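You operate a simulated robot arm through the tools that you are given. There is no shell and no other tool.

Carry out the task below with a simulated robot arm. There is one attempt and no reset: what you move stays moved.

JOB
Level the stub post and tap the post wedge home.
Fine: the frame level stays on the post's plate and reads within 0.2 deg of nought; the frame mallet goes back on its rest; fingers clear of the wedge.

Only the result counts: the job must be done as asked and must still hold three seconds after the hand-in. Knocking over, shifting, dropping, spilling or breaking anything else fails it.

ROBOT AND FRAMES
A 7-joint arm with a two-finger parallel gripper, fixed in place. Base frame: the origin is at the foot of the arm, x ahead of it, y to its left, z up. Lengths are in mm, angles in rad, forces in N, time in s.
Its first joint turns from -2.897 to 2.897 rad. Payload 4.4 kg.
Tool frame: the origin (TCP) lies between the finger pads and is the grasp point; the fingertips stand 23 mm ahead of it; z points along the fingers, y is the line along which they close. Largest opening 94 mm; finger width 38, thickness 10; the body of the gripper, 54 by 96 mm, starts 39 mm behind the TCP.
Orientation is that of the tool frame in the base frame, as [roll, pitch, yaw] about the fixed x, y, z axes, in that order (R = Rz(yaw) Ry(pitch) Rx(roll)). With the fingers straight down and closing along the base's y, the tool's x points along the base's -x, its y along +y and its z along -z.

CONTROLS
- The arm moves only by the tool servo_tool. Its argument "plan" is text: rows parted by semicolons, each of 7 numbers parted by spaces: the shift along the base's x, y, z in units of 150 mm (1.0 is 150 mm), then the turn, a rotation vector about the base's x, y, z in units of 60 degrees (1.0 is 60 degrees), then the finger opening in mm, from 0 to 94. In form: x y z rx ry rz hand; .... A call has 1 to 20 rows; each row is the pose to reach, as a shift and turn from the pose commanded when the call began. A call with a number of a shift or a turn outside -1 to 1 is refused whole. A row lasts 0.2 s, in which the tool goes at most 50 mm and 0.15 rad; a call with a longer step from one row to the next is refused whole, and so is a gripper value outside its range. A pose out of reach is approached as far as the arm can. The call stops where the force on the tool passes 80 N (or 10 N more than at its start, if that is more) or the arm is blocked; 0.2 s more then pass. Each finger travels about 72 mm/s and halts on what it meets, pressing with about 22 N; the grip force reading is that of the motor and also rises with nothing between the fingers. The clock runs only during rows and for 0.2 s after the last one: add rows that repeat a pose to give the fingers time. It gives the time, the measured TCP pose, the force on the tool (base axes), the opening and the grip force at its end, in the units of the frame above (readings bear some noise), with the torque about the TCP (base axes, N m) and any sound that the robot's microphone picked up, and new pictures: "show" is both (left out), scene, wrist or none.
- Cameras (640 x 400 px; columns grow to the right, rows downward): "scene" is fixed at [51.7, -499.3, 1437.4]; the picture's right is [0.87, -0.50, 0.00], its down [-0.13, -0.23, -0.97] and it looks along [0.48, 0.84, -0.26] (base axes); focal length 355 px, centre (320, 200). "wrist" rides on the gripper at [86, 16, -75] in the tool frame; the picture's right is [-0.18, 0.98, 0.00], its down [-0.58, -0.11, -0.81] and it looks along [-0.79, -0.15, 0.59] (tool axes); focal length 243 px, centre (320, 200). There is no depth. A picture from a camera that has moved, and an enlarged one, comes with that camera's place and axes in the base frame and with its lens.
- inspect(camera, box): a new picture of the part [left, top, right, bottom] of that camera's present view, enlarged. No time passes.
- close_job(): hands the job in; it is judged then, once.

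Places have to be worked out from the pictures, the camera data and where the tool is seen. Open the gripper and draw the arm clear of the work before you hand the job in, unless the task says otherwise.

The tools are called after "Emit:" as name(argument=value, ...) on one line, values as JSON. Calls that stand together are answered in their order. servo_tool: Moves the arm, as the interface text tells. Its arguments: {"type":"object","properties":{"plan":{"type":"string"},"show":{"type":"string","enum":["both","scene","wrist","none"]}},"required":["plan"]} The other tools are called the same way: inspect (camera, box) takes an enlarged picture of a part of a camera's view; close_job () hands the job in.

At the start:

```text
time: 0.0
position: [493.2, 512.2, 1208.5]
tool_rot: [3.141, 0.0, 3.14]
wrist_force: [0.0, -0.3, 0.4]
ft_torque: [0.0, -0.02, 0.04]
gripper_width: 94.1
grip_force: 0.0
```

scene: 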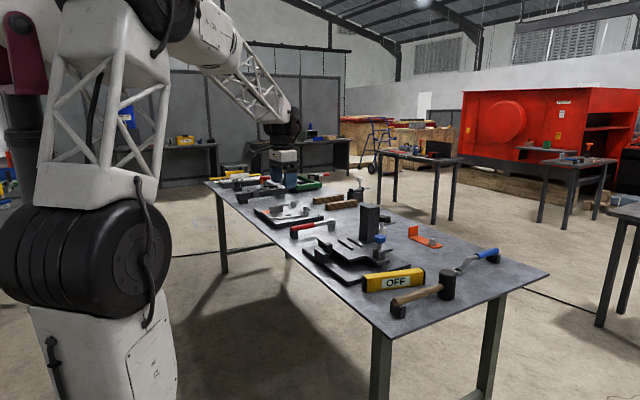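
wrist: 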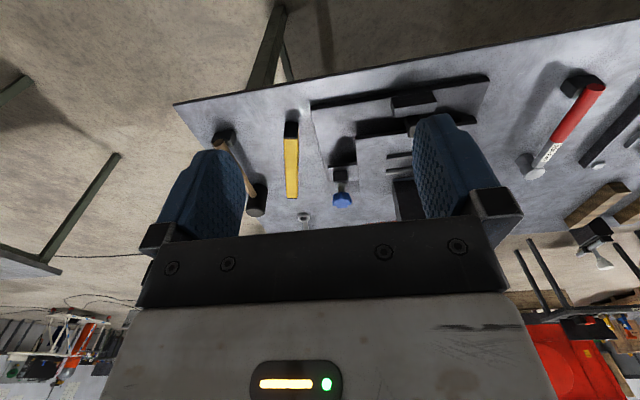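

I'll start by looking closely at both views to find the stub post, level, wedge and mallet.

Emit:
inspect(camera="scene", box=[280, 190, 560, 350])

Emit:
inspect(camera="scene", box=[200, 150, 400, 270])

Emit:
inspect(camera="wrist", box=[160, 50, 640, 280])

```text
2.29 times, centred on (420, 270) of scene
camera zoom: at [51.7, -499.3, 1437.4], right [0.87, -0.5, 0.0], down [-0.13, -0.23, -0.97], along [0.48, 0.84, -0.26], focal length 812 px, centre (91, 40)
```

zoom: 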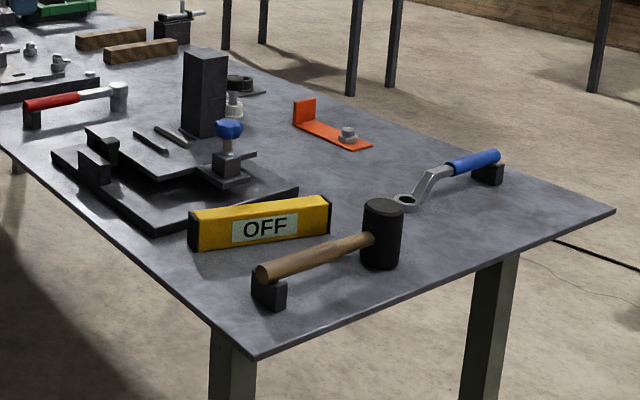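

```text
3.20 times, centred on (300, 210) of scene
camera zoom: at [51.7, -499.3, 1437.4], right [0.87, -0.5, 0.0], down [-0.13, -0.23, -0.97], along [0.48, 0.84, -0.26], focal length 1137 px, centre (384, 168)
```

zoom: 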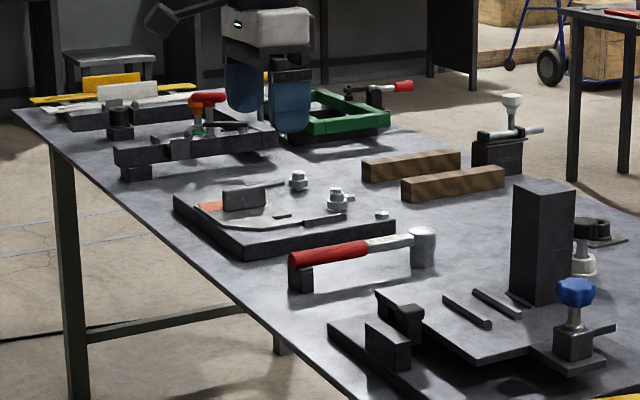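

```text
1.33 times, centred on (400, 165) of wrist
camera zoom: at [407.2, 527.5, 1283.1], right [0.18, 0.98, 0.0], down [0.58, -0.11, 0.81], along [0.79, -0.15, -0.59], focal length 324 px, centre (213, 247)
```

zoom: 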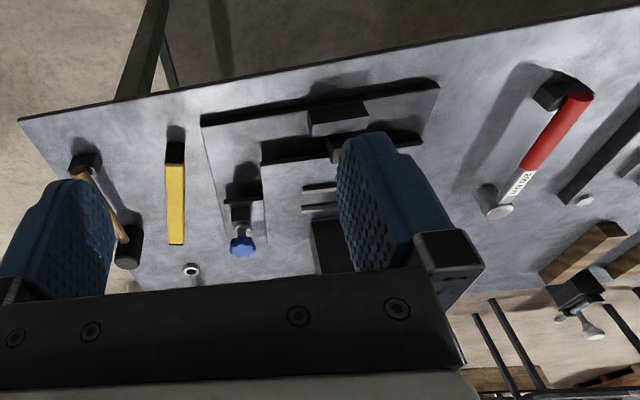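

The bench carries several fixtures; I need to identify the stub post, level and wedge. I'll zoom further into each group.

Emit:
inspect(camera="scene", box=[205, 160, 285, 210])

Emit:
inspect(camera="scene", box=[290, 195, 410, 295])

Emit:
inspect(camera="scene", box=[250, 160, 370, 240])

Emit:
inspect(camera="scene", box=[350, 220, 510, 320])

```text
8.00 times, centred on (245, 185) of scene
camera zoom: at [51.7, -499.3, 1437.4], right [0.87, -0.5, 0.0], down [-0.13, -0.23, -0.97], along [0.48, 0.84, -0.26], focal length 2843 px, centre (920, 320)
```

zoom: 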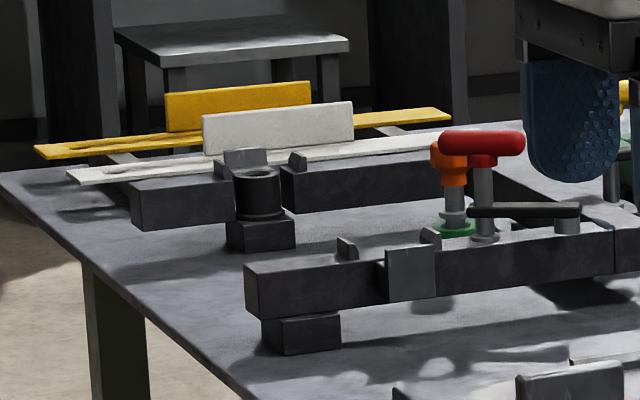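

```text
4.00 times, centred on (350, 245) of scene
camera zoom: at [51.7, -499.3, 1437.4], right [0.87, -0.5, 0.0], down [-0.13, -0.23, -0.97], along [0.48, 0.84, -0.26], focal length 1421 px, centre (200, 20)
```

zoom: 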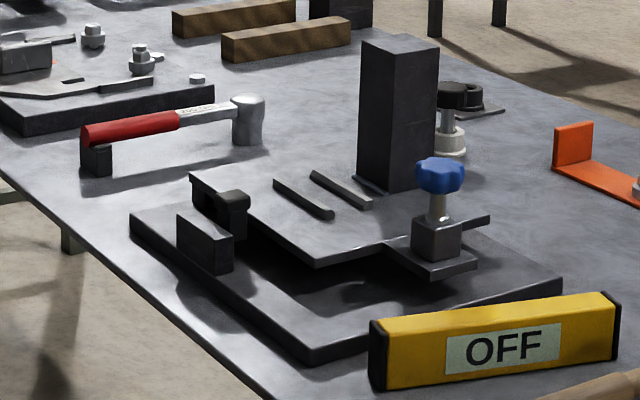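

```text
5.00 times, centred on (310, 200) of scene
camera zoom: at [51.7, -499.3, 1437.4], right [0.87, -0.5, 0.0], down [-0.13, -0.23, -0.97], along [0.48, 0.84, -0.26], focal length 1777 px, centre (370, 200)
```

zoom: 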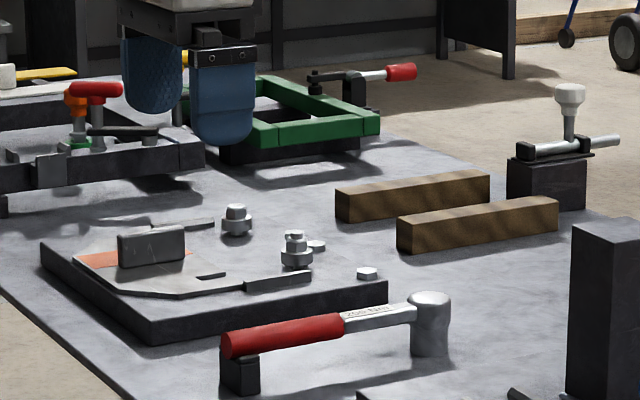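

```text
4.00 times, centred on (430, 270) of scene
camera zoom: at [51.7, -499.3, 1437.4], right [0.87, -0.5, 0.0], down [-0.13, -0.23, -0.97], along [0.48, 0.84, -0.26], focal length 1421 px, centre (-120, -80)
```

zoom: 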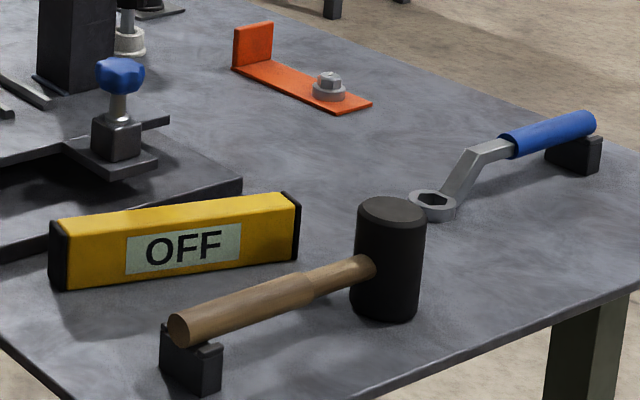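

The fixture on the right looks like the stub post: a tilting plate with a post, two ridges, a blue jack knob and a black wedge. The yellow "OFF" bar is the level and the wooden-handled mallet lies on its rest. I'll move the wrist camera forward for a better look.

Emit:
servo_tool(plan="0.25 0 0 0 0 0 94; 0.5 -0.05 0 0 0 0 94; 0.75 -0.1 0 0 0 0 94; 1 -0.13 0 0 0 0 94; 1 -0.13 0 0 0 0 94")

```text
time: 1.2
position: [645.1, 493.9, 1208.9]
tool_rot: [-3.141, 0.0, -3.141]
wrist_force: [-0.4, -0.2, 0.4]
ft_torque: [0.02, 0.0, 0.0]
gripper_width: 94.0
grip_force: 0.1
camera wrist: at [558.4, 508.5, 1283.2], right [0.18, 0.98, 0.0], down [0.58, -0.11, 0.81], along [0.79, -0.15, -0.59], focal length 243 px, centre (320, 200)
```

scene: 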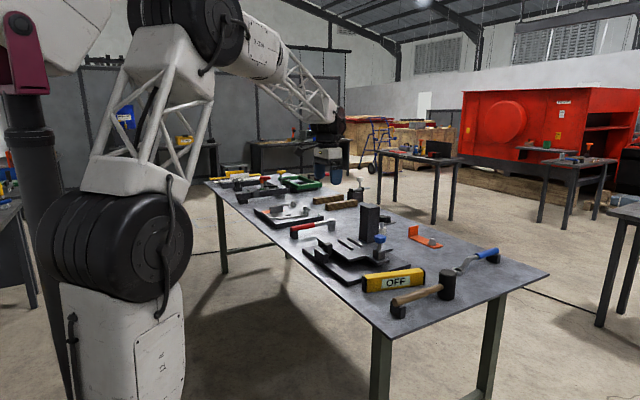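
wrist: 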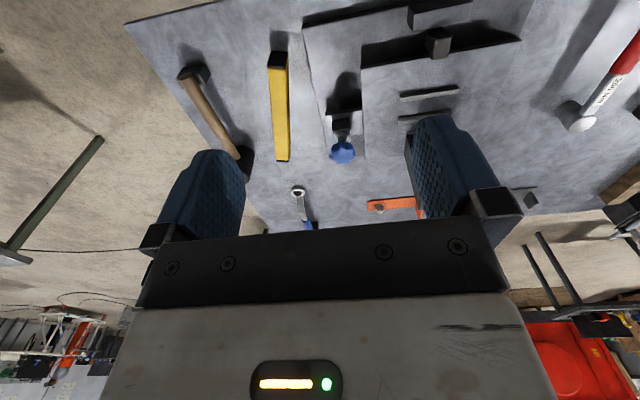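

Good view. I'll zoom on the fixture in this picture.

Emit:
inspect(camera="wrist", box=[290, 0, 540, 170])

Emit:
inspect(camera="wrist", box=[150, 30, 350, 180])

Emit:
inspect(camera="scene", box=[295, 200, 415, 290])

```text
2.35 times, centred on (415, 85) of wrist
camera zoom: at [558.4, 508.5, 1283.2], right [0.18, 0.98, 0.0], down [0.58, -0.11, 0.81], along [0.79, -0.15, -0.59], focal length 571 px, centre (96, 471)
```

zoom: 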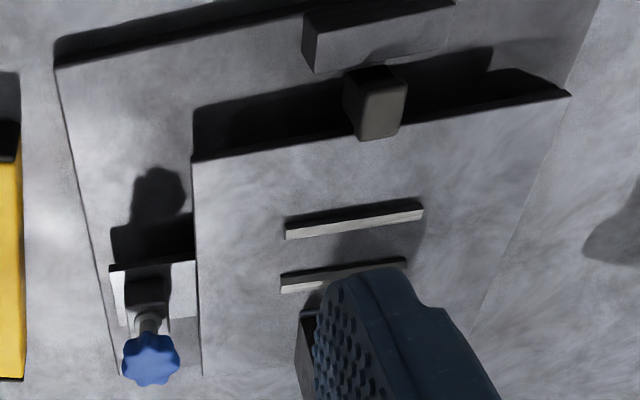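

```text
2.67 times, centred on (250, 105) of wrist
camera zoom: at [558.4, 508.5, 1283.2], right [0.18, 0.98, 0.0], down [0.58, -0.11, 0.81], along [0.79, -0.15, -0.59], focal length 647 px, centre (507, 453)
```

zoom: 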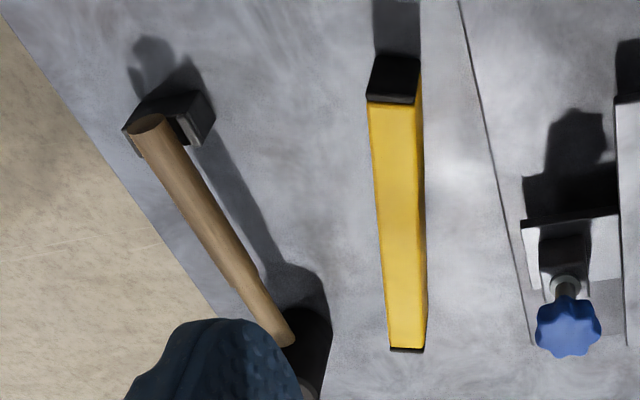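

```text
4.44 times, centred on (355, 245) of scene
camera zoom: at [51.7, -499.3, 1437.4], right [0.87, -0.5, 0.0], down [-0.13, -0.23, -0.97], along [0.48, 0.84, -0.26], focal length 1579 px, centre (164, 0)
```

zoom: 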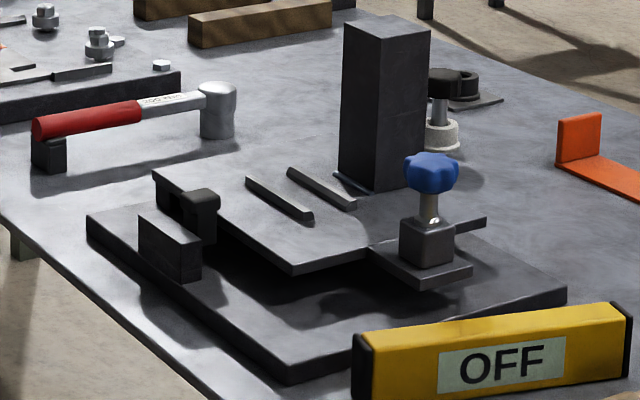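

I estimate the plate's near edge at about x 770, y 540–780, and the knob near (870, 490, 940). I'll lower the arm and move it sideways to get a second view for triangulation.

Emit:
servo_tool(plan="-0.1 0.15 -0.2 0 0 0 94; -0.2 0.3 -0.4 0 0 0 94; -0.3 0.5 -0.6 0 0 0 94; -0.3 0.6 -0.8 0 0 0 94; -0.3 0.6 -0.8 0 0 0 94", show="wrist")

```text
time: 2.4
position: [597.7, 583.6, 1085.7]
tool_rot: [3.141, -0.002, -3.141]
wrist_force: [0.7, 0.2, -0.5]
ft_torque: [-0.02, -0.03, -0.03]
gripper_width: 94.0
grip_force: 0.0
camera wrist: at [511.6, 597.8, 1160.1], right [0.18, 0.98, 0.0], down [0.58, -0.11, 0.81], along [0.79, -0.15, -0.59], focal length 243 px, centre (320, 200)
```

wrist: 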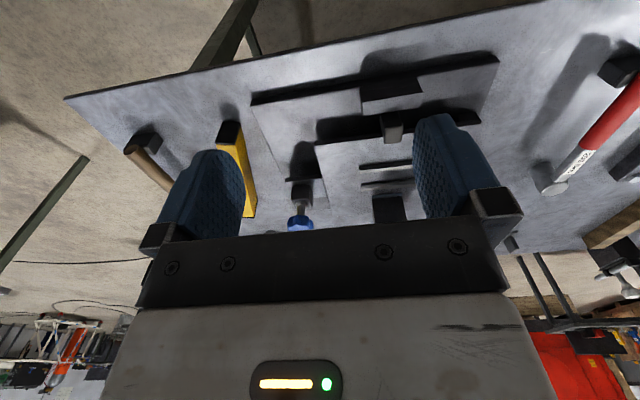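

Emit:
inspect(camera="wrist", box=[240, 40, 520, 240])

Emit:
inspect(camera="wrist", box=[340, 60, 480, 150])

```text
2.00 times, centred on (380, 140) of wrist
camera zoom: at [511.6, 597.8, 1160.1], right [0.18, 0.98, 0.0], down [0.58, -0.11, 0.81], along [0.79, -0.15, -0.59], focal length 485 px, centre (200, 320)
```

zoom: 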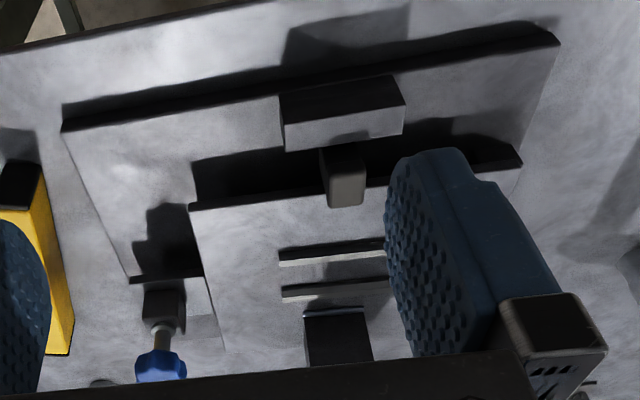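

```text
4.44 times, centred on (410, 105) of wrist
camera zoom: at [511.6, 597.8, 1160.1], right [0.18, 0.98, 0.0], down [0.58, -0.11, 0.81], along [0.79, -0.15, -0.59], focal length 1078 px, centre (-80, 622)
```

zoom: 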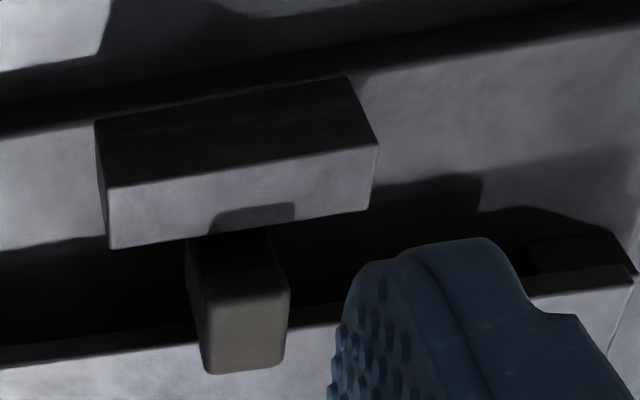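

Triangulating gives the knob at about (883, 493, 934), the ridges at x 840 and 897 spanning y 610–715, and the plate top at about z 847. I'll check how far the arm can reach in that direction with the tool pointing down.

Emit:
servo_tool(plan="0.3 0 0 0 0 0 94; 0.6 0 0 0 0 0 94; 0.9 0 0 0 0 0 94; 1 0 0 0 0 0 94; 1 0 0 0 0 0 94", show="wrist")

Emit:
servo_tool(plan="0.3 0 0 0 0 0 94; 0.6 0 0 0 0 0 94; 0.8 0 0 0 0 0 94; 0.8 0 0 0 0 0 94", show="both")

```text
time: 3.6
position: [749.1, 583.1, 1088.9]
tool_rot: [3.141, 0.0, -3.141]
wrist_force: [0.6, -0.1, -0.2]
ft_torque: [0.01, 0.0, 0.01]
gripper_width: 93.9
grip_force: 0.0
camera wrist: at [662.9, 598.0, 1163.5], right [0.18, 0.98, 0.0], down [0.58, -0.11, 0.81], along [0.79, -0.15, -0.59], focal length 243 px, centre (320, 200)
```

wrist: 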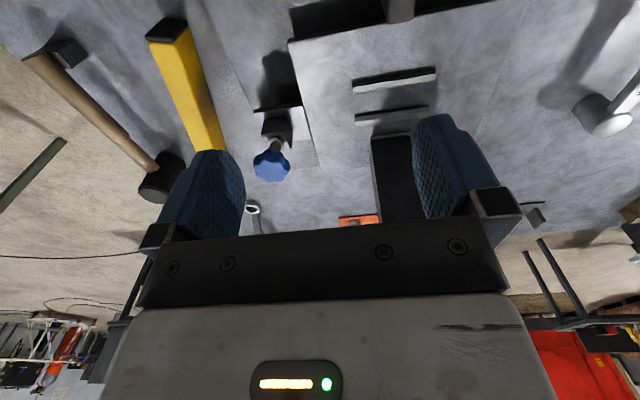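

```text
time: 4.6
position: [868.5, 583.1, 1086.7]
tool_rot: [3.14, 0.001, 3.141]
wrist_force: [0.4, -0.7, -1.0]
ft_torque: [0.01, 0.01, -0.01]
gripper_width: 94.0
grip_force: 0.1
camera wrist: at [782.0, 597.8, 1161.8], right [0.18, 0.98, 0.0], down [0.58, -0.11, 0.81], along [0.79, -0.15, -0.59], focal length 243 px, centre (320, 200)
```

scene: 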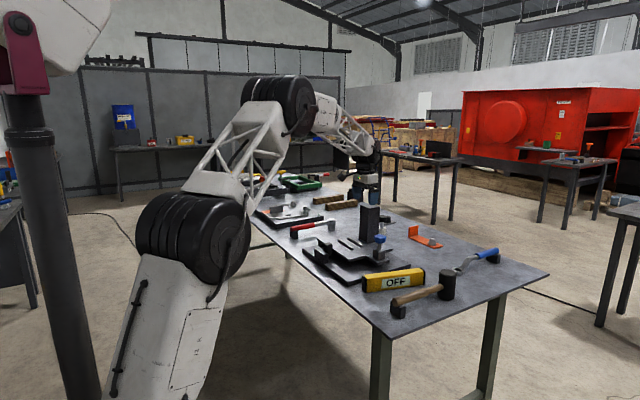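
wrist: 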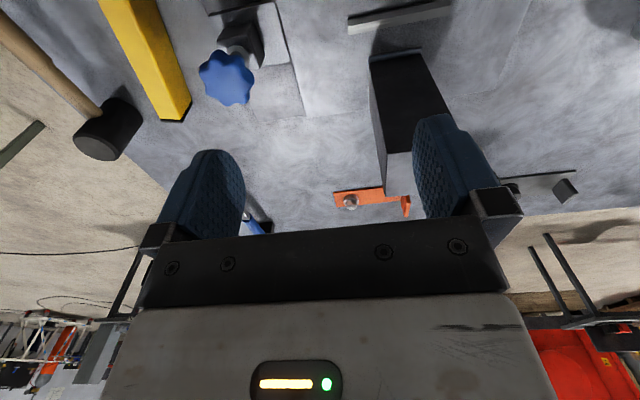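

The arm reaches (868, 583) vertically at z 1087. I'll zoom for details here, then check the reach lower down.

Emit:
inspect(camera="wrist", box=[0, 0, 300, 190])

Emit:
inspect(camera="wrist", box=[330, 0, 530, 125])

Emit:
servo_tool(plan="0 0.1 -0.3 0 0 0 94; 0 0.1 -0.6 0 0 0 94; 0 0.1 -0.9 0 0 0 94; 0 0.1 -0.9 0 0 0 94", show="both")

```text
2.11 times, centred on (150, 95) of wrist
camera zoom: at [782.0, 597.8, 1161.8], right [0.18, 0.98, 0.0], down [0.58, -0.11, 0.81], along [0.79, -0.15, -0.59], focal length 511 px, centre (678, 421)
```

zoom: 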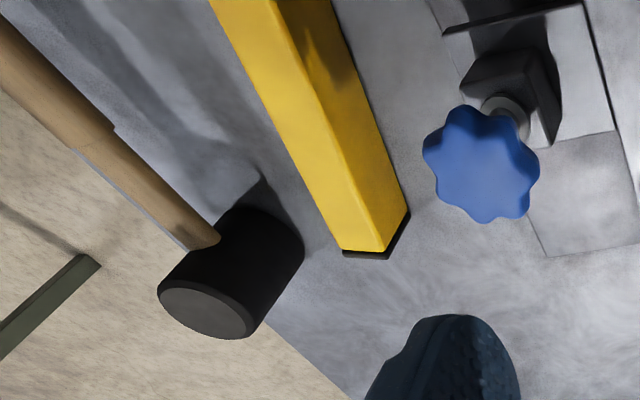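

```text
3.20 times, centred on (430, 62) of wrist
camera zoom: at [782.0, 597.8, 1161.8], right [0.18, 0.98, 0.0], down [0.58, -0.11, 0.81], along [0.79, -0.15, -0.59], focal length 776 px, centre (-32, 640)
```

zoom: 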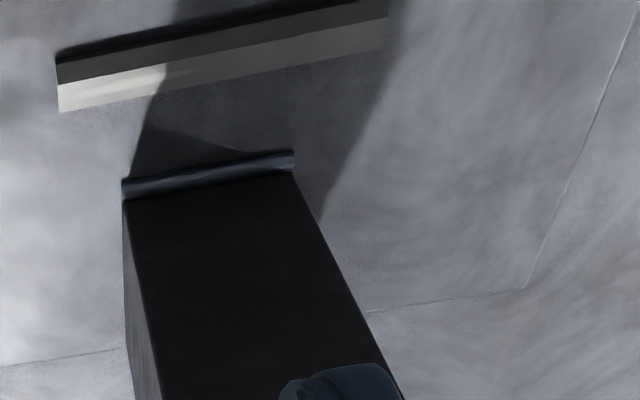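

```text
time: 5.6
position: [867.5, 598.4, 950.2]
tool_rot: [3.141, 0.0, -3.141]
wrist_force: [-0.2, 0.5, 0.6]
ft_torque: [-0.01, 0.0, -0.04]
gripper_width: 94.2
grip_force: 0.0
camera wrist: at [781.3, 613.8, 1024.2], right [0.18, 0.98, 0.0], down [0.58, -0.11, 0.81], along [0.79, -0.15, -0.59], focal length 243 px, centre (320, 200)
```

scene: 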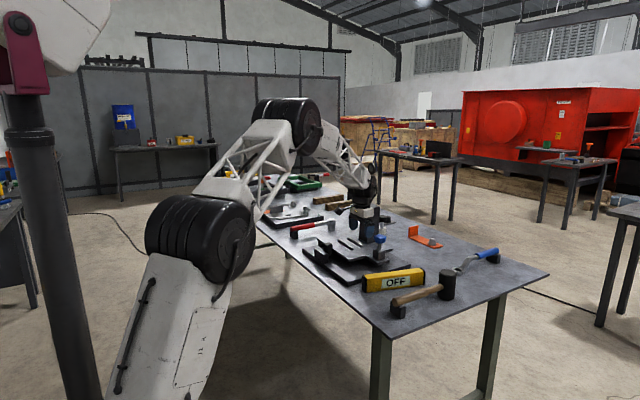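
wrist: 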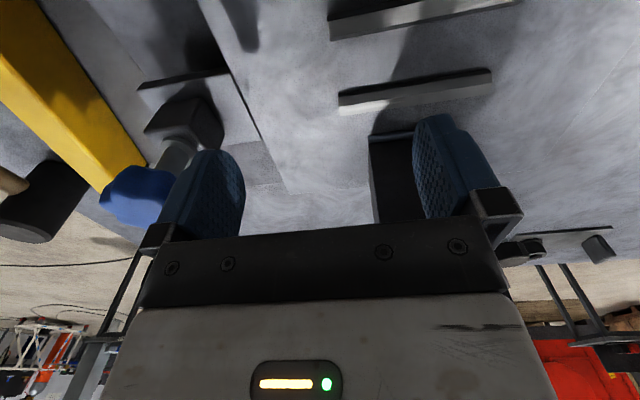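

The arm also reaches (868, 598, 950). I'll zoom here to get the ridge, post and knob positions precisely.

Emit:
inspect(camera="wrist", box=[300, 0, 540, 150])

Emit:
inspect(camera="wrist", box=[0, 0, 260, 240])

Emit:
inspect(camera="scene", box=[300, 170, 430, 300])

```text
2.67 times, centred on (420, 75) of wrist
camera zoom: at [781.3, 613.8, 1024.2], right [0.18, 0.98, 0.0], down [0.58, -0.11, 0.81], along [0.79, -0.15, -0.59], focal length 647 px, centre (53, 533)
```

zoom: 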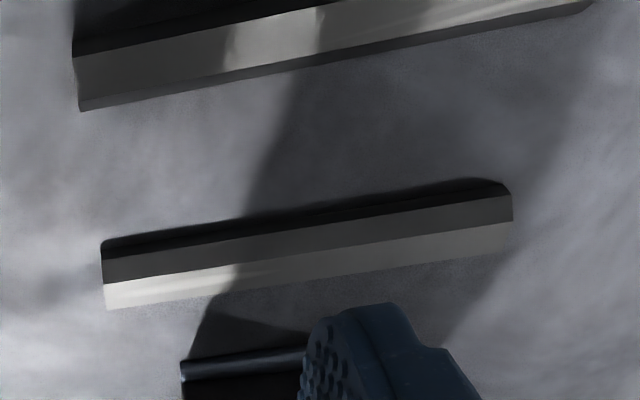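

```text
1.67 times, centred on (130, 120) of wrist
camera zoom: at [781.3, 613.8, 1024.2], right [0.18, 0.98, 0.0], down [0.58, -0.11, 0.81], along [0.79, -0.15, -0.59], focal length 404 px, centre (637, 333)
```

zoom: 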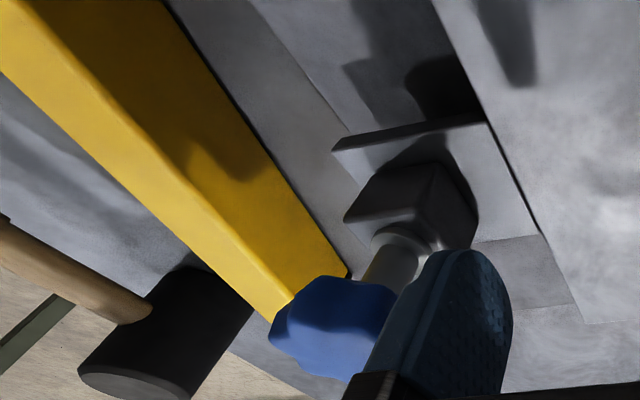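

```text
3.08 times, centred on (365, 235) of scene
camera zoom: at [51.7, -499.3, 1437.4], right [0.87, -0.5, 0.0], down [-0.13, -0.23, -0.97], along [0.48, 0.84, -0.26], focal length 1093 px, centre (182, 92)
```

zoom: 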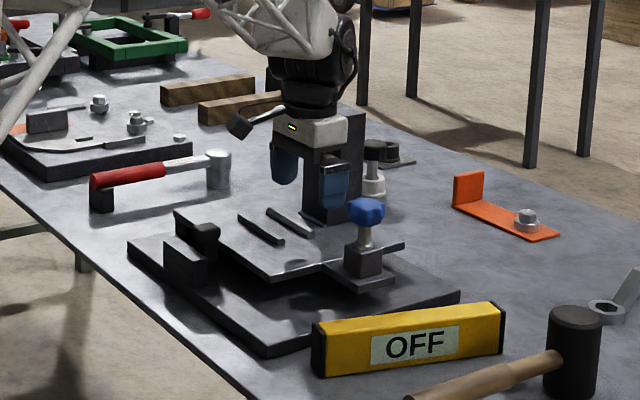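

The arm has enough reach. From triangulation, the slot between the chamfered ridges runs x 848–882 (centre about 865.5), y 608–718, with the plate at about z 847. The level is roughly 222×29×57 mm, centred near (852, 369) and turned about -15°. I'll rise, turn the tool -90° about z and test the reach above the slot.

Emit:
servo_tool(plan="0 0.05 0.3 0 0 0 94; 0 0.1 0.6 0 0 -0.14 94; 0 0.2 0.7 0 0 -0.28 94; 0 0.3 0.7 0 0 -0.42 94; 0 0.4 0.7 0 0 -0.56 94; 0 0.4 0.7 0 0 -0.7 94; 0 0.4 0.7 0 0 -0.84 94; 0 0.4 0.7 0 0 -0.98 94; 0 0.4 0.7 0 0 -1 94", show="none")

Emit:
servo_tool(plan="0 0 0 0 0 -0.14 94; 0 0 0 0 0 -0.28 94; 0 0 0 0 0 -0.42 94; 0 0 0 0 0 -0.5 94; 0 0 -0.2 0 0 -0.5 94; 0 0 -0.4 0 0 -0.5 94; 0 0 -0.4 0 0 -0.5 94", show="both")

```text
time: 7.6
position: [868.8, 657.3, 1058.9]
tool_rot: [3.14, 0.0, 2.091]
wrist_force: [-0.1, -0.2, 0.8]
ft_torque: [-0.02, -0.01, 0.0]
gripper_width: 93.7
grip_force: 0.0
```

```text
time: 8.9
position: [873.3, 656.9, 1039.5]
tool_rot: [3.121, -0.014, 1.568]
wrist_force: [-1.1, -3.0, 12.2]
ft_torque: [0.18, -0.63, -0.04]
gripper_width: 93.7
grip_force: 0.0
stopped in row 6: the force on the tool passed its limit at 109 N (the readings are from after the stop); the commanded pose is now the measured one
camera wrist: at [887.9, 742.0, 1115.2], right [0.98, -0.19, 0.02], down [-0.13, -0.59, 0.8], along [-0.14, -0.78, -0.61], focal length 243 px, centre (320, 200)
```

scene: 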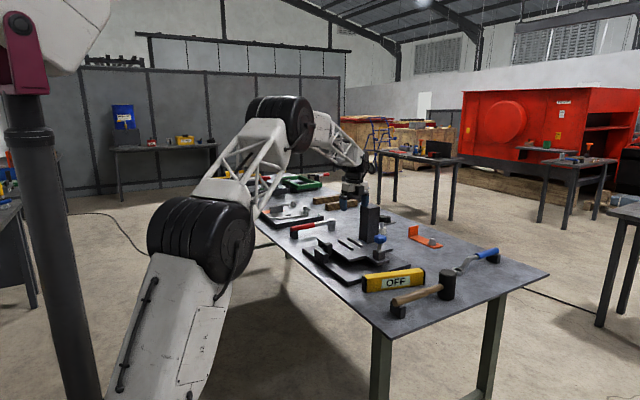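
wrist: 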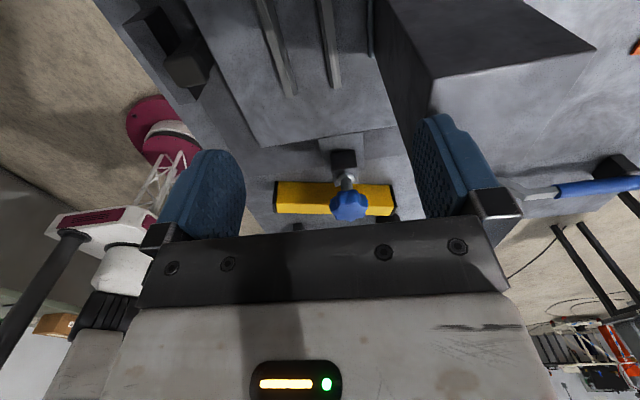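

The right fingertip touched the top of the post, which is taller than I judged (about z 1016). I'll rise straight up and check that nothing moved.

Emit:
servo_tool(plan="0 0 0.1 0 0 0 94; 0 0 0.3 0 0 0 94; 0 0 0.4 0 0 0 94; 0 0 0.4 0 0 0 94", show="both")

Emit:
inspect(camera="scene", box=[295, 200, 415, 290])

```text
time: 9.9
position: [873.2, 659.1, 1096.6]
tool_rot: [3.123, -0.012, 1.568]
wrist_force: [0.0, -0.3, -0.1]
ft_torque: [0.02, 0.03, -0.02]
gripper_width: 93.8
grip_force: 0.1
camera wrist: at [888.2, 742.8, 1173.2], right [0.98, -0.19, 0.02], down [-0.13, -0.59, 0.8], along [-0.14, -0.78, -0.6], focal length 243 px, centre (320, 200)
```

scene: 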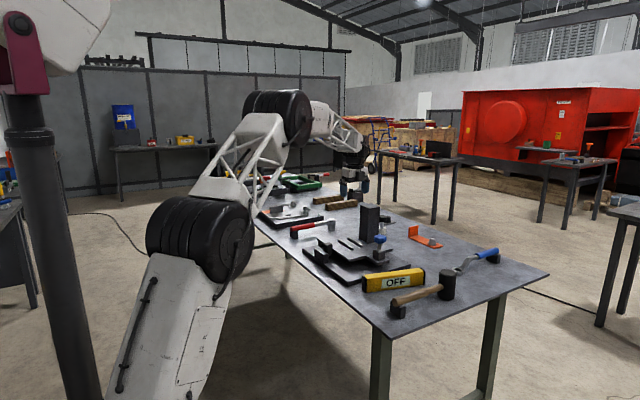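
wrist: 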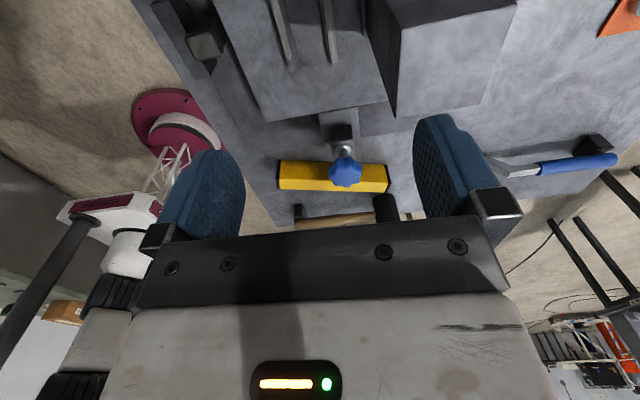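

```text
4.44 times, centred on (355, 245) of scene
camera zoom: at [51.7, -499.3, 1437.4], right [0.87, -0.5, 0.0], down [-0.13, -0.23, -0.97], along [0.48, 0.84, -0.26], focal length 1579 px, centre (164, 0)
```

zoom: 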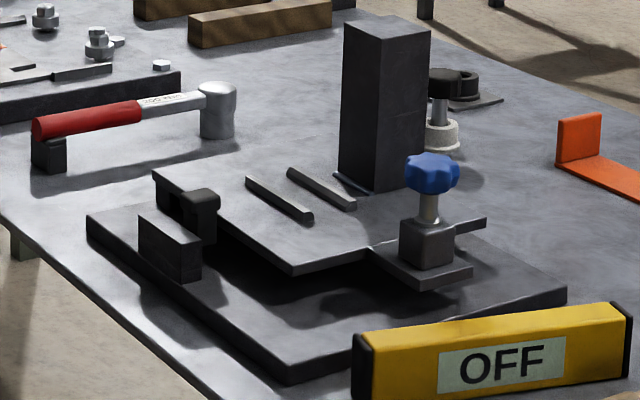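

The scene picture matches the earlier one, so nothing moved. I'll look at the wrist's shape above the gripper to judge clearance to the post.

Emit:
inspect(camera="scene", box=[310, 120, 410, 220])

Emit:
inspect(camera="wrist", box=[150, 0, 550, 230])

```text
4.00 times, centred on (360, 170) of scene
camera zoom: at [51.7, -499.3, 1437.4], right [0.87, -0.5, 0.0], down [-0.13, -0.23, -0.97], along [0.48, 0.84, -0.26], focal length 1421 px, centre (160, 320)
```

zoom: 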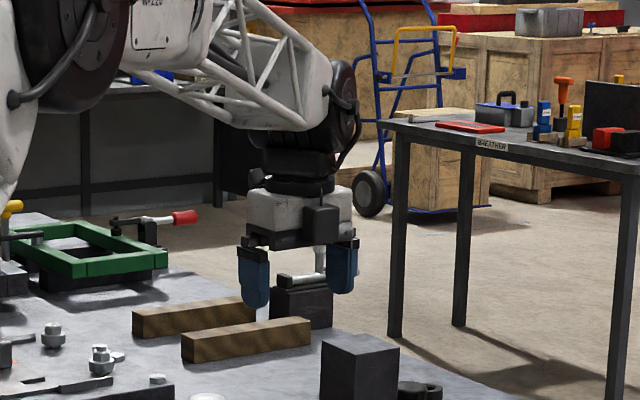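

```text
1.60 times, centred on (350, 115) of wrist
camera zoom: at [888.2, 742.8, 1173.2], right [0.98, -0.19, 0.02], down [-0.13, -0.59, 0.8], along [-0.14, -0.78, -0.6], focal length 388 px, centre (272, 336)
```

zoom: 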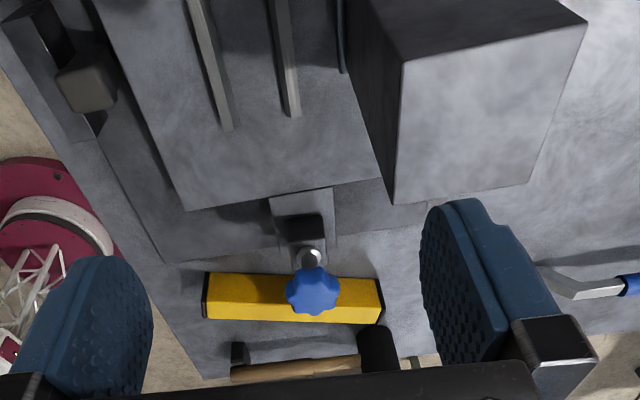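

The gripper body clears the post if I hold the level high. I'll remove the small tilt left by the contact and swing back toward the level.

Emit:
servo_tool(plan="-0.05 -0.3 0 -0.0115 0.0178 0.003 94; -0.1 -0.6 0 -0.0115 0.0178 0.003 94; -0.14 -0.9 0 -0.0115 0.0178 0.003 94; -0.14 -1 0 -0.0115 0.0178 0.003 94; -0.14 -1 0 -0.0115 0.0178 0.003 94", show="none")

Emit:
servo_tool(plan="0 -0.2 0 0 0 0.14 94; 0 -0.4 0 0 0 0.28 94; 0 -0.6 0 0 0 0.42 94; 0 -0.8 0 0 0 0.56 94; 0 -0.93 0 0 0 0.7 94; 0 -0.93 0 0 0 0.84 94; 0 -0.93 0 0 0 0.98 94; 0 -0.93 0 0 0 1 94; 0 -0.93 0 0 0 1 94", show="none")

Emit:
servo_tool(plan="0 0 0 0 0 0.13 94; 0 0 0 0 0 0.26 94; 0 0 0 0 0 0.26 94", show="both")

```text
time: 11.1
position: [853.4, 507.0, 1097.8]
tool_rot: [-3.141, -0.001, 1.571]
wrist_force: [-0.1, 0.5, 0.5]
ft_torque: [-0.03, -0.02, 0.03]
gripper_width: 93.9
grip_force: 0.0
```

```text
time: 13.1
position: [849.9, 366.8, 1098.0]
tool_rot: [3.141, 0.001, 2.619]
wrist_force: [0.1, -0.4, 0.2]
ft_torque: [0.0, 0.0, 0.02]
gripper_width: 93.8
grip_force: 0.0
```

```text
time: 13.9
position: [852.0, 367.1, 1097.0]
tool_rot: [3.141, 0.0, 2.892]
wrist_force: [0.5, -0.4, -0.3]
ft_torque: [0.01, -0.01, -0.02]
gripper_width: 94.0
grip_force: 0.2
camera wrist: at [772.4, 402.7, 1172.3], right [0.42, 0.91, 0.0], down [0.54, -0.25, 0.81], along [0.73, -0.34, -0.59], focal length 243 px, centre (320, 200)
```

scene: 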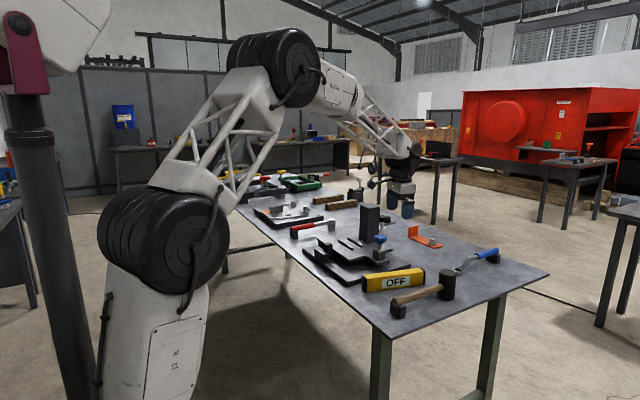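
wrist: 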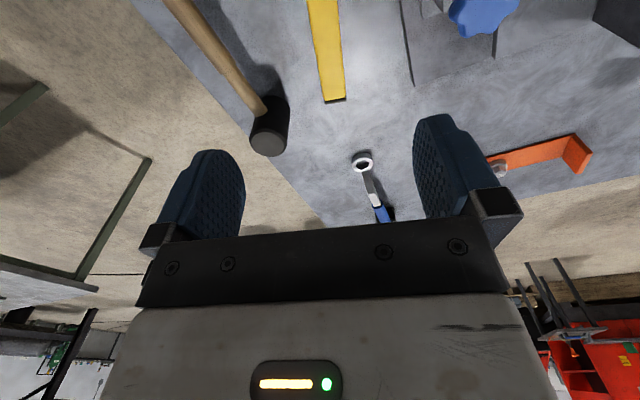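

I'm above the level with matching yaw. I'll zoom to check its position and angle.

Emit:
inspect(camera="wrist", box=[270, 0, 400, 110])

Emit:
inspect(camera="wrist", box=[400, 0, 560, 80])

```text
3.64 times, centred on (335, 55) of wrist
camera zoom: at [772.4, 402.7, 1172.3], right [0.42, 0.91, 0.0], down [0.54, -0.25, 0.81], along [0.73, -0.34, -0.59], focal length 882 px, centre (266, 727)
```

zoom: 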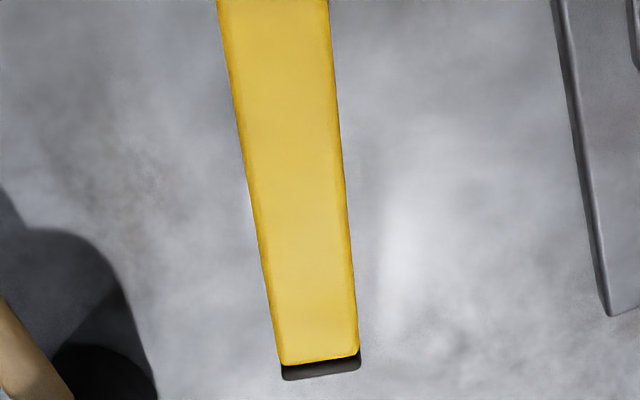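

```text
4.00 times, centred on (480, 40) of wrist
camera zoom: at [772.4, 402.7, 1172.3], right [0.42, 0.91, 0.0], down [0.54, -0.25, 0.81], along [0.73, -0.34, -0.59], focal length 970 px, centre (-320, 840)
```

zoom: 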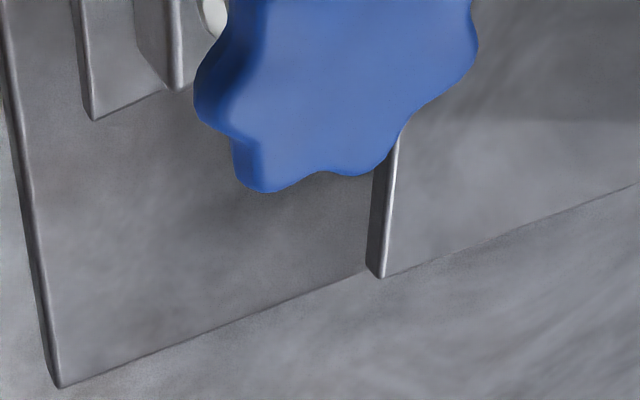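

The level's axis is at -15°, with its centre line 1.8 mm from mine and its ends at s = 617 to 841. I'll centre on it and descend with the fingers at 64 mm.

Emit:
servo_tool(plan="0.045 0 -0.2 0 0 -0.012 80; 0.045 0 -0.5 0 0 -0.012 64; 0.045 0 -0.8 0 0 -0.012 64; 0.045 0 -1 0 0 -0.012 64; 0.045 0 -1 0 0 -0.012 64", show="both")

```text
time: 15.1
position: [856.5, 369.6, 948.0]
tool_rot: [-3.141, -0.003, 2.879]
wrist_force: [0.1, -0.6, 0.2]
ft_torque: [-0.01, -0.03, -0.04]
gripper_width: 64.0
grip_force: 0.0
camera wrist: at [777.0, 407.0, 1023.2], right [0.43, 0.9, 0.0], down [0.53, -0.26, 0.81], along [0.73, -0.35, -0.59], focal length 243 px, centre (320, 200)
```

scene: 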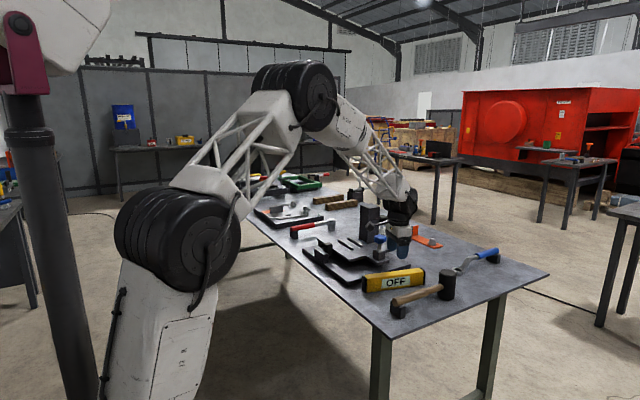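
wrist: 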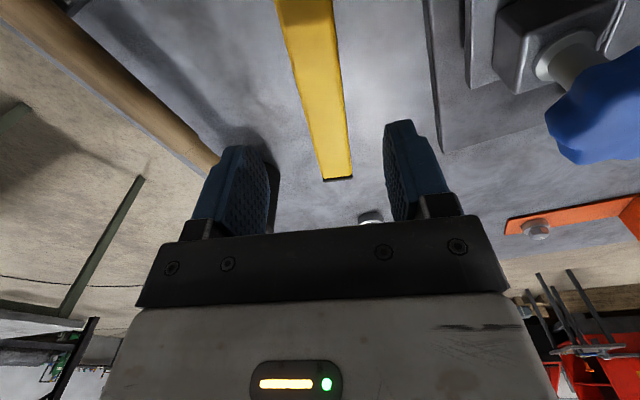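

Alignment is good (level centre line n≈578, tool n≈578). I'll descend to z≈839 with the fingers still open.

Emit:
servo_tool(plan="0 0 -0.25 0 0 0 64; 0 0 -0.45 0 0 0 64; 0 0 -0.6 0 0 0 64; 0 0 -0.68 0 0 0 64; 0 0 -0.72 0 0 0 64; 0 0 -0.72 0 0 0 64", show="both")

Emit:
inspect(camera="scene", box=[340, 200, 460, 320])

```text
time: 16.5
position: [858.4, 368.0, 839.0]
tool_rot: [3.142, 0.001, 2.88]
wrist_force: [0.4, -0.1, -0.6]
ft_torque: [-0.01, 0.0, -0.02]
gripper_width: 63.9
grip_force: 0.0
camera wrist: at [779.4, 405.3, 913.6], right [0.43, 0.9, 0.0], down [0.53, -0.26, 0.81], along [0.73, -0.35, -0.59], focal length 243 px, centre (320, 200)
```

scene: 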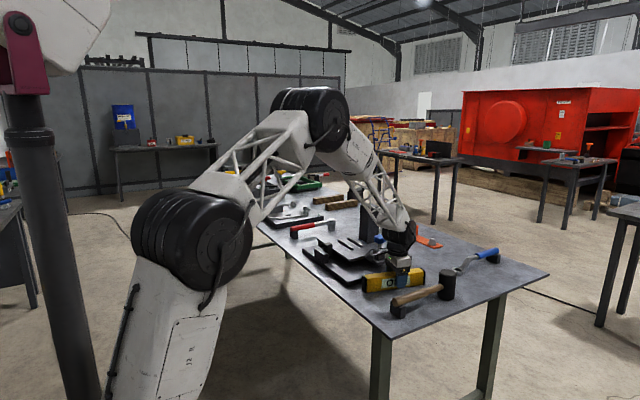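
wrist: 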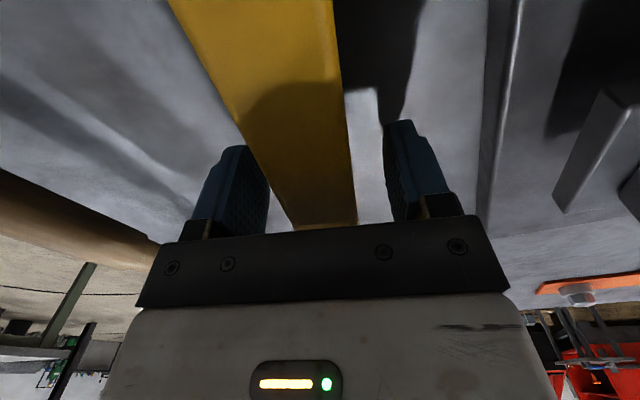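

```text
3.33 times, centred on (400, 260) of scene
camera zoom: at [51.7, -499.3, 1437.4], right [0.87, -0.5, 0.0], down [-0.13, -0.23, -0.97], along [0.48, 0.84, -0.26], focal length 1184 px, centre (53, 0)
```

zoom: 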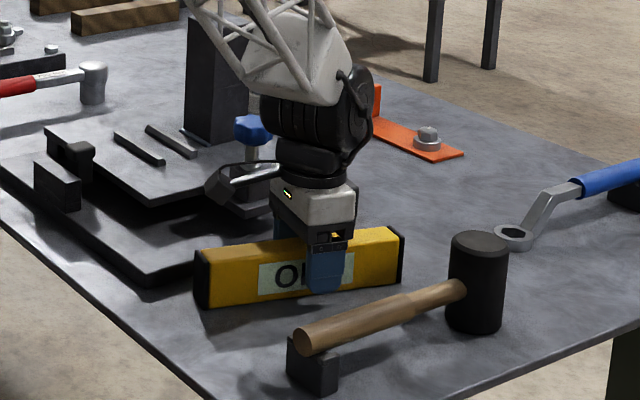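

The fingers straddle the level at the right height. I'll close the gripper on it.

Emit:
servo_tool(plan="0 0 0 0 0 0 40; 0 0 0 0 0 0 15; 0 0 0 0 0 0 10; 0 0 0 0 0 0 10", show="none")

Emit:
servo_tool(plan="0 0 0.02 0 0 0 10; 0 0 0.06 0 0 0 10; 0 0 0.14 0 0 0 10; 0 0 0.2 0 0 0 10; 0 0 0.2 0 0 0 10", show="both")

```text
time: 17.5
position: [857.9, 367.1, 838.5]
tool_rot: [3.141, 0.0, 2.877]
wrist_force: [0.0, 0.4, 0.4]
ft_torque: [0.03, -0.02, 0.14]
gripper_width: 31.9
grip_force: 22.0
```

```text
time: 18.7
position: [859.4, 370.2, 869.0]
tool_rot: [3.14, -0.003, 2.879]
wrist_force: [-0.5, -0.3, -3.0]
ft_torque: [0.0, -0.03, 0.01]
gripper_width: 31.9
grip_force: 21.2
camera wrist: at [779.8, 406.6, 943.8], right [0.43, 0.9, 0.0], down [0.53, -0.26, 0.81], along [0.73, -0.35, -0.59], focal length 243 px, centre (320, 200)
```

scene: 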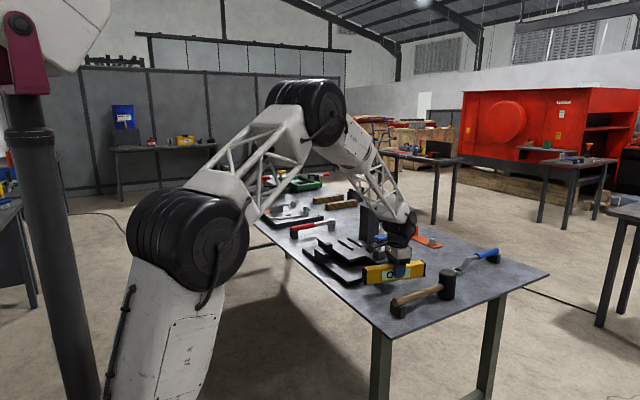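
wrist: 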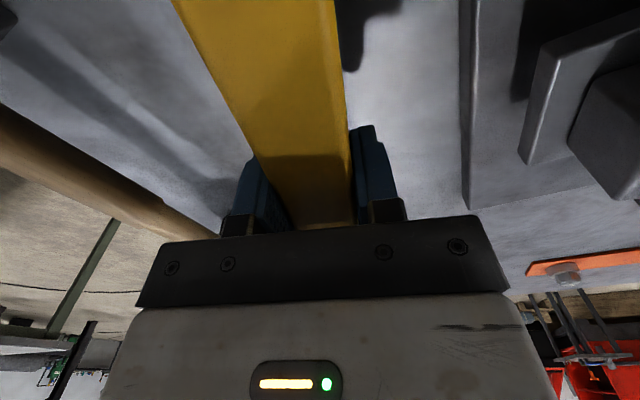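

The level is held (31.9 mm wide, about 0.3 kg). I'll raise it well above the knob before turning.

Emit:
servo_tool(plan="0 0 0.2 0 0 0 10; 0 0 0.4 0 0 0 10; 0 0 0.6 0 0 0 10; 0 0 0.8 0 0 0 10; 0 0 1 0 0 0 10; 0 0 1 0 0 0 10", show="none")

Emit:
servo_tool(plan="0 0.05 0.05 0 0 -0.12 10; 0 0.1 0.1 0 0 -0.24 10; 0 0.15 0.12 0 0 -0.36 10; 0 0.2 0.12 0 0 -0.48 10; 0 0.25 0.12 0 0 -0.6 10; 0.01 0.3 0.12 0 0 -0.72 10; 0.02 0.35 0.12 0 0 -0.84 10; 0.04 0.4 0.12 0 0 -0.96 10; 0.04 0.4 0.12 0 0 -1 10; 0.04 0.4 0.12 0 0 -1 10", show="both")

```text
time: 20.1
position: [859.5, 368.1, 1019.5]
tool_rot: [3.142, -0.002, 2.88]
wrist_force: [0.1, -0.2, -3.2]
ft_torque: [0.0, 0.04, 0.01]
gripper_width: 31.8
grip_force: 21.9
```

```text
time: 22.3
position: [865.2, 428.2, 1038.9]
tool_rot: [3.141, 0.0, 1.829]
wrist_force: [-1.6, -0.1, -2.5]
ft_torque: [-0.04, -0.01, 0.04]
gripper_width: 31.9
grip_force: 21.9
camera wrist: at [858.1, 514.9, 1112.8], right [1.0, 0.07, 0.0], down [0.04, -0.59, 0.81], along [0.06, -0.8, -0.59], focal length 243 px, centre (320, 200)
```

scene: 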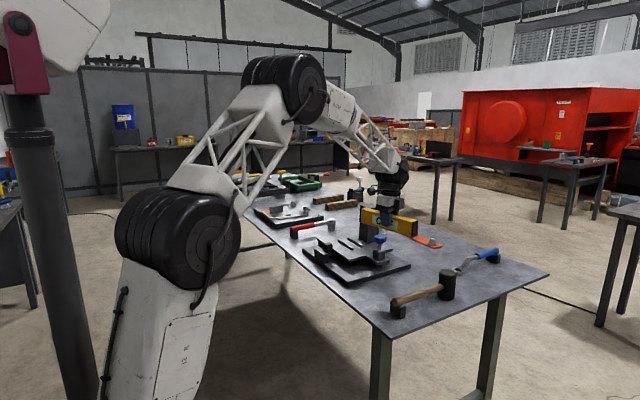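
wrist: 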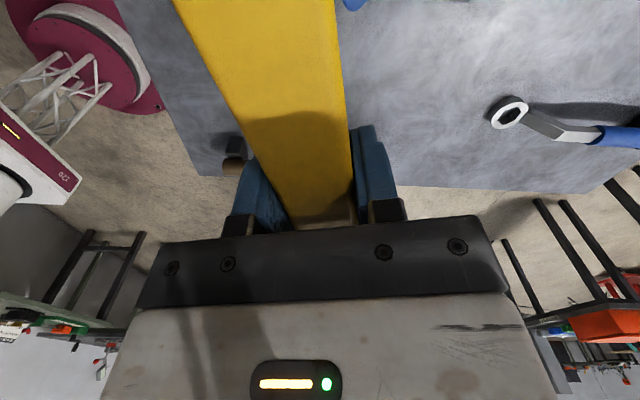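

The level is held level above the bench. I'll finish the rotation to yaw 90° and carry it toward the slot at this height.

Emit:
servo_tool(plan="0 0.2 0 0 0 -0.125 10; 0 0.4 0 0 0 -0.248 10; 0 0.6 0 0 0 -0.248 10; 0 0.8 0 0 0 -0.248 10; 0 0.9 0 0 0 -0.248 10; 0 0.9 0 0 0 -0.248 10", show="none")

Emit:
servo_tool(plan="0 0.15 0 0 0 0 10; 0 0.3 0 0 0 0 10; 0 0.45 0 0 0 0 10; 0 0.6 0 0 0 0 10; 0 0.63 0 0 0 0 10; 0 0.63 0 0 0 0 10", show="both")

```text
time: 23.7
position: [866.1, 561.0, 1037.3]
tool_rot: [-3.141, -0.001, 1.569]
wrist_force: [-0.2, -0.3, -2.9]
ft_torque: [-0.04, -0.01, -0.01]
gripper_width: 31.7
grip_force: 21.7
```

```text
time: 25.1
position: [863.5, 655.5, 1036.4]
tool_rot: [-3.141, 0.001, 1.57]
wrist_force: [0.6, -1.2, -3.0]
ft_torque: [-0.06, -0.02, -0.01]
gripper_width: 32.0
grip_force: 22.5
camera wrist: at [879.7, 741.2, 1111.6], right [0.98, -0.18, 0.0], down [-0.11, -0.58, 0.81], along [-0.15, -0.79, -0.59], focal length 243 px, centre (320, 200)
```

scene: 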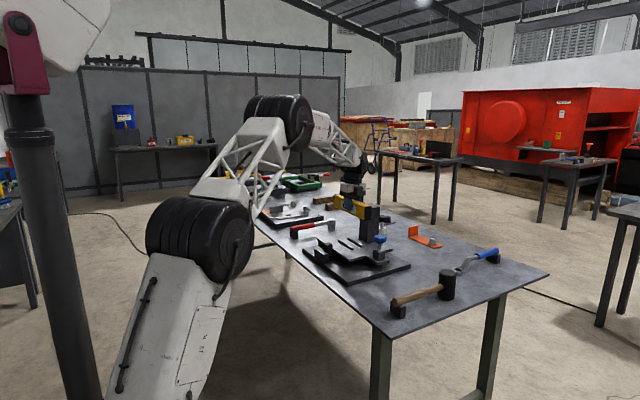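
wrist: 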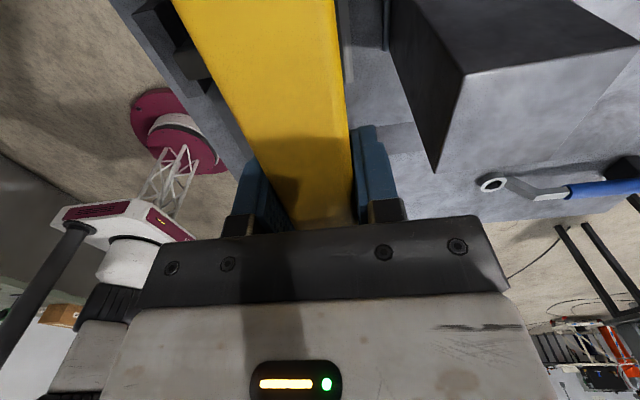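

The post's near face is at x≈928, and it leans slightly toward -y. My slot-centre estimates disagree by several mm between views, so I'll shift -65 mm in x to see both ridges beside the level before lowering.

Emit:
servo_tool(plan="-0.2 0 0 0 0 0 10; -0.43 0 0 0 0 0 10; -0.43 0 0 0 0 0 10", show="wrist")

Emit:
inspect(camera="wrist", box=[300, 0, 540, 150])

```text
time: 25.9
position: [797.6, 658.7, 1037.4]
tool_rot: [-3.141, -0.001, 1.573]
wrist_force: [0.3, -0.3, -3.8]
ft_torque: [-0.01, 0.01, 0.0]
gripper_width: 31.9
grip_force: 21.8
camera wrist: at [814.4, 744.0, 1112.0], right [0.98, -0.18, 0.0], down [-0.11, -0.58, 0.81], along [-0.15, -0.79, -0.59], focal length 243 px, centre (320, 200)
```

wrist: 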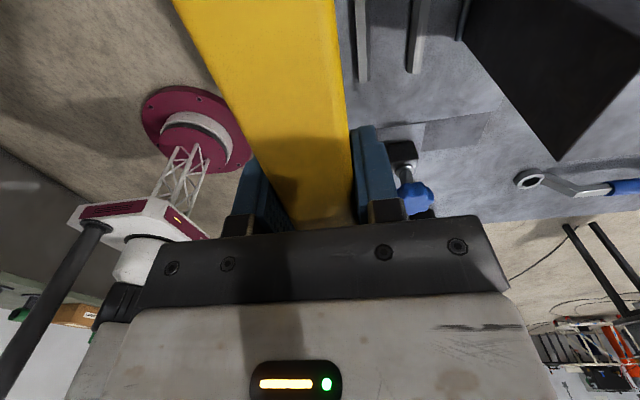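

```text
2.67 times, centred on (420, 75) of wrist
camera zoom: at [814.4, 744.0, 1112.0], right [0.98, -0.18, 0.0], down [-0.11, -0.58, 0.81], along [-0.15, -0.79, -0.59], focal length 647 px, centre (53, 533)
```

zoom: 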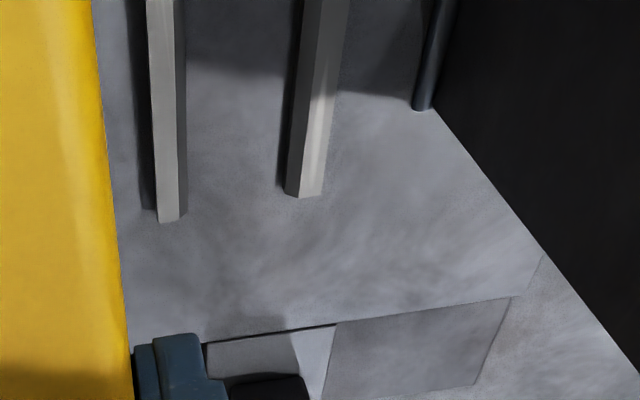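

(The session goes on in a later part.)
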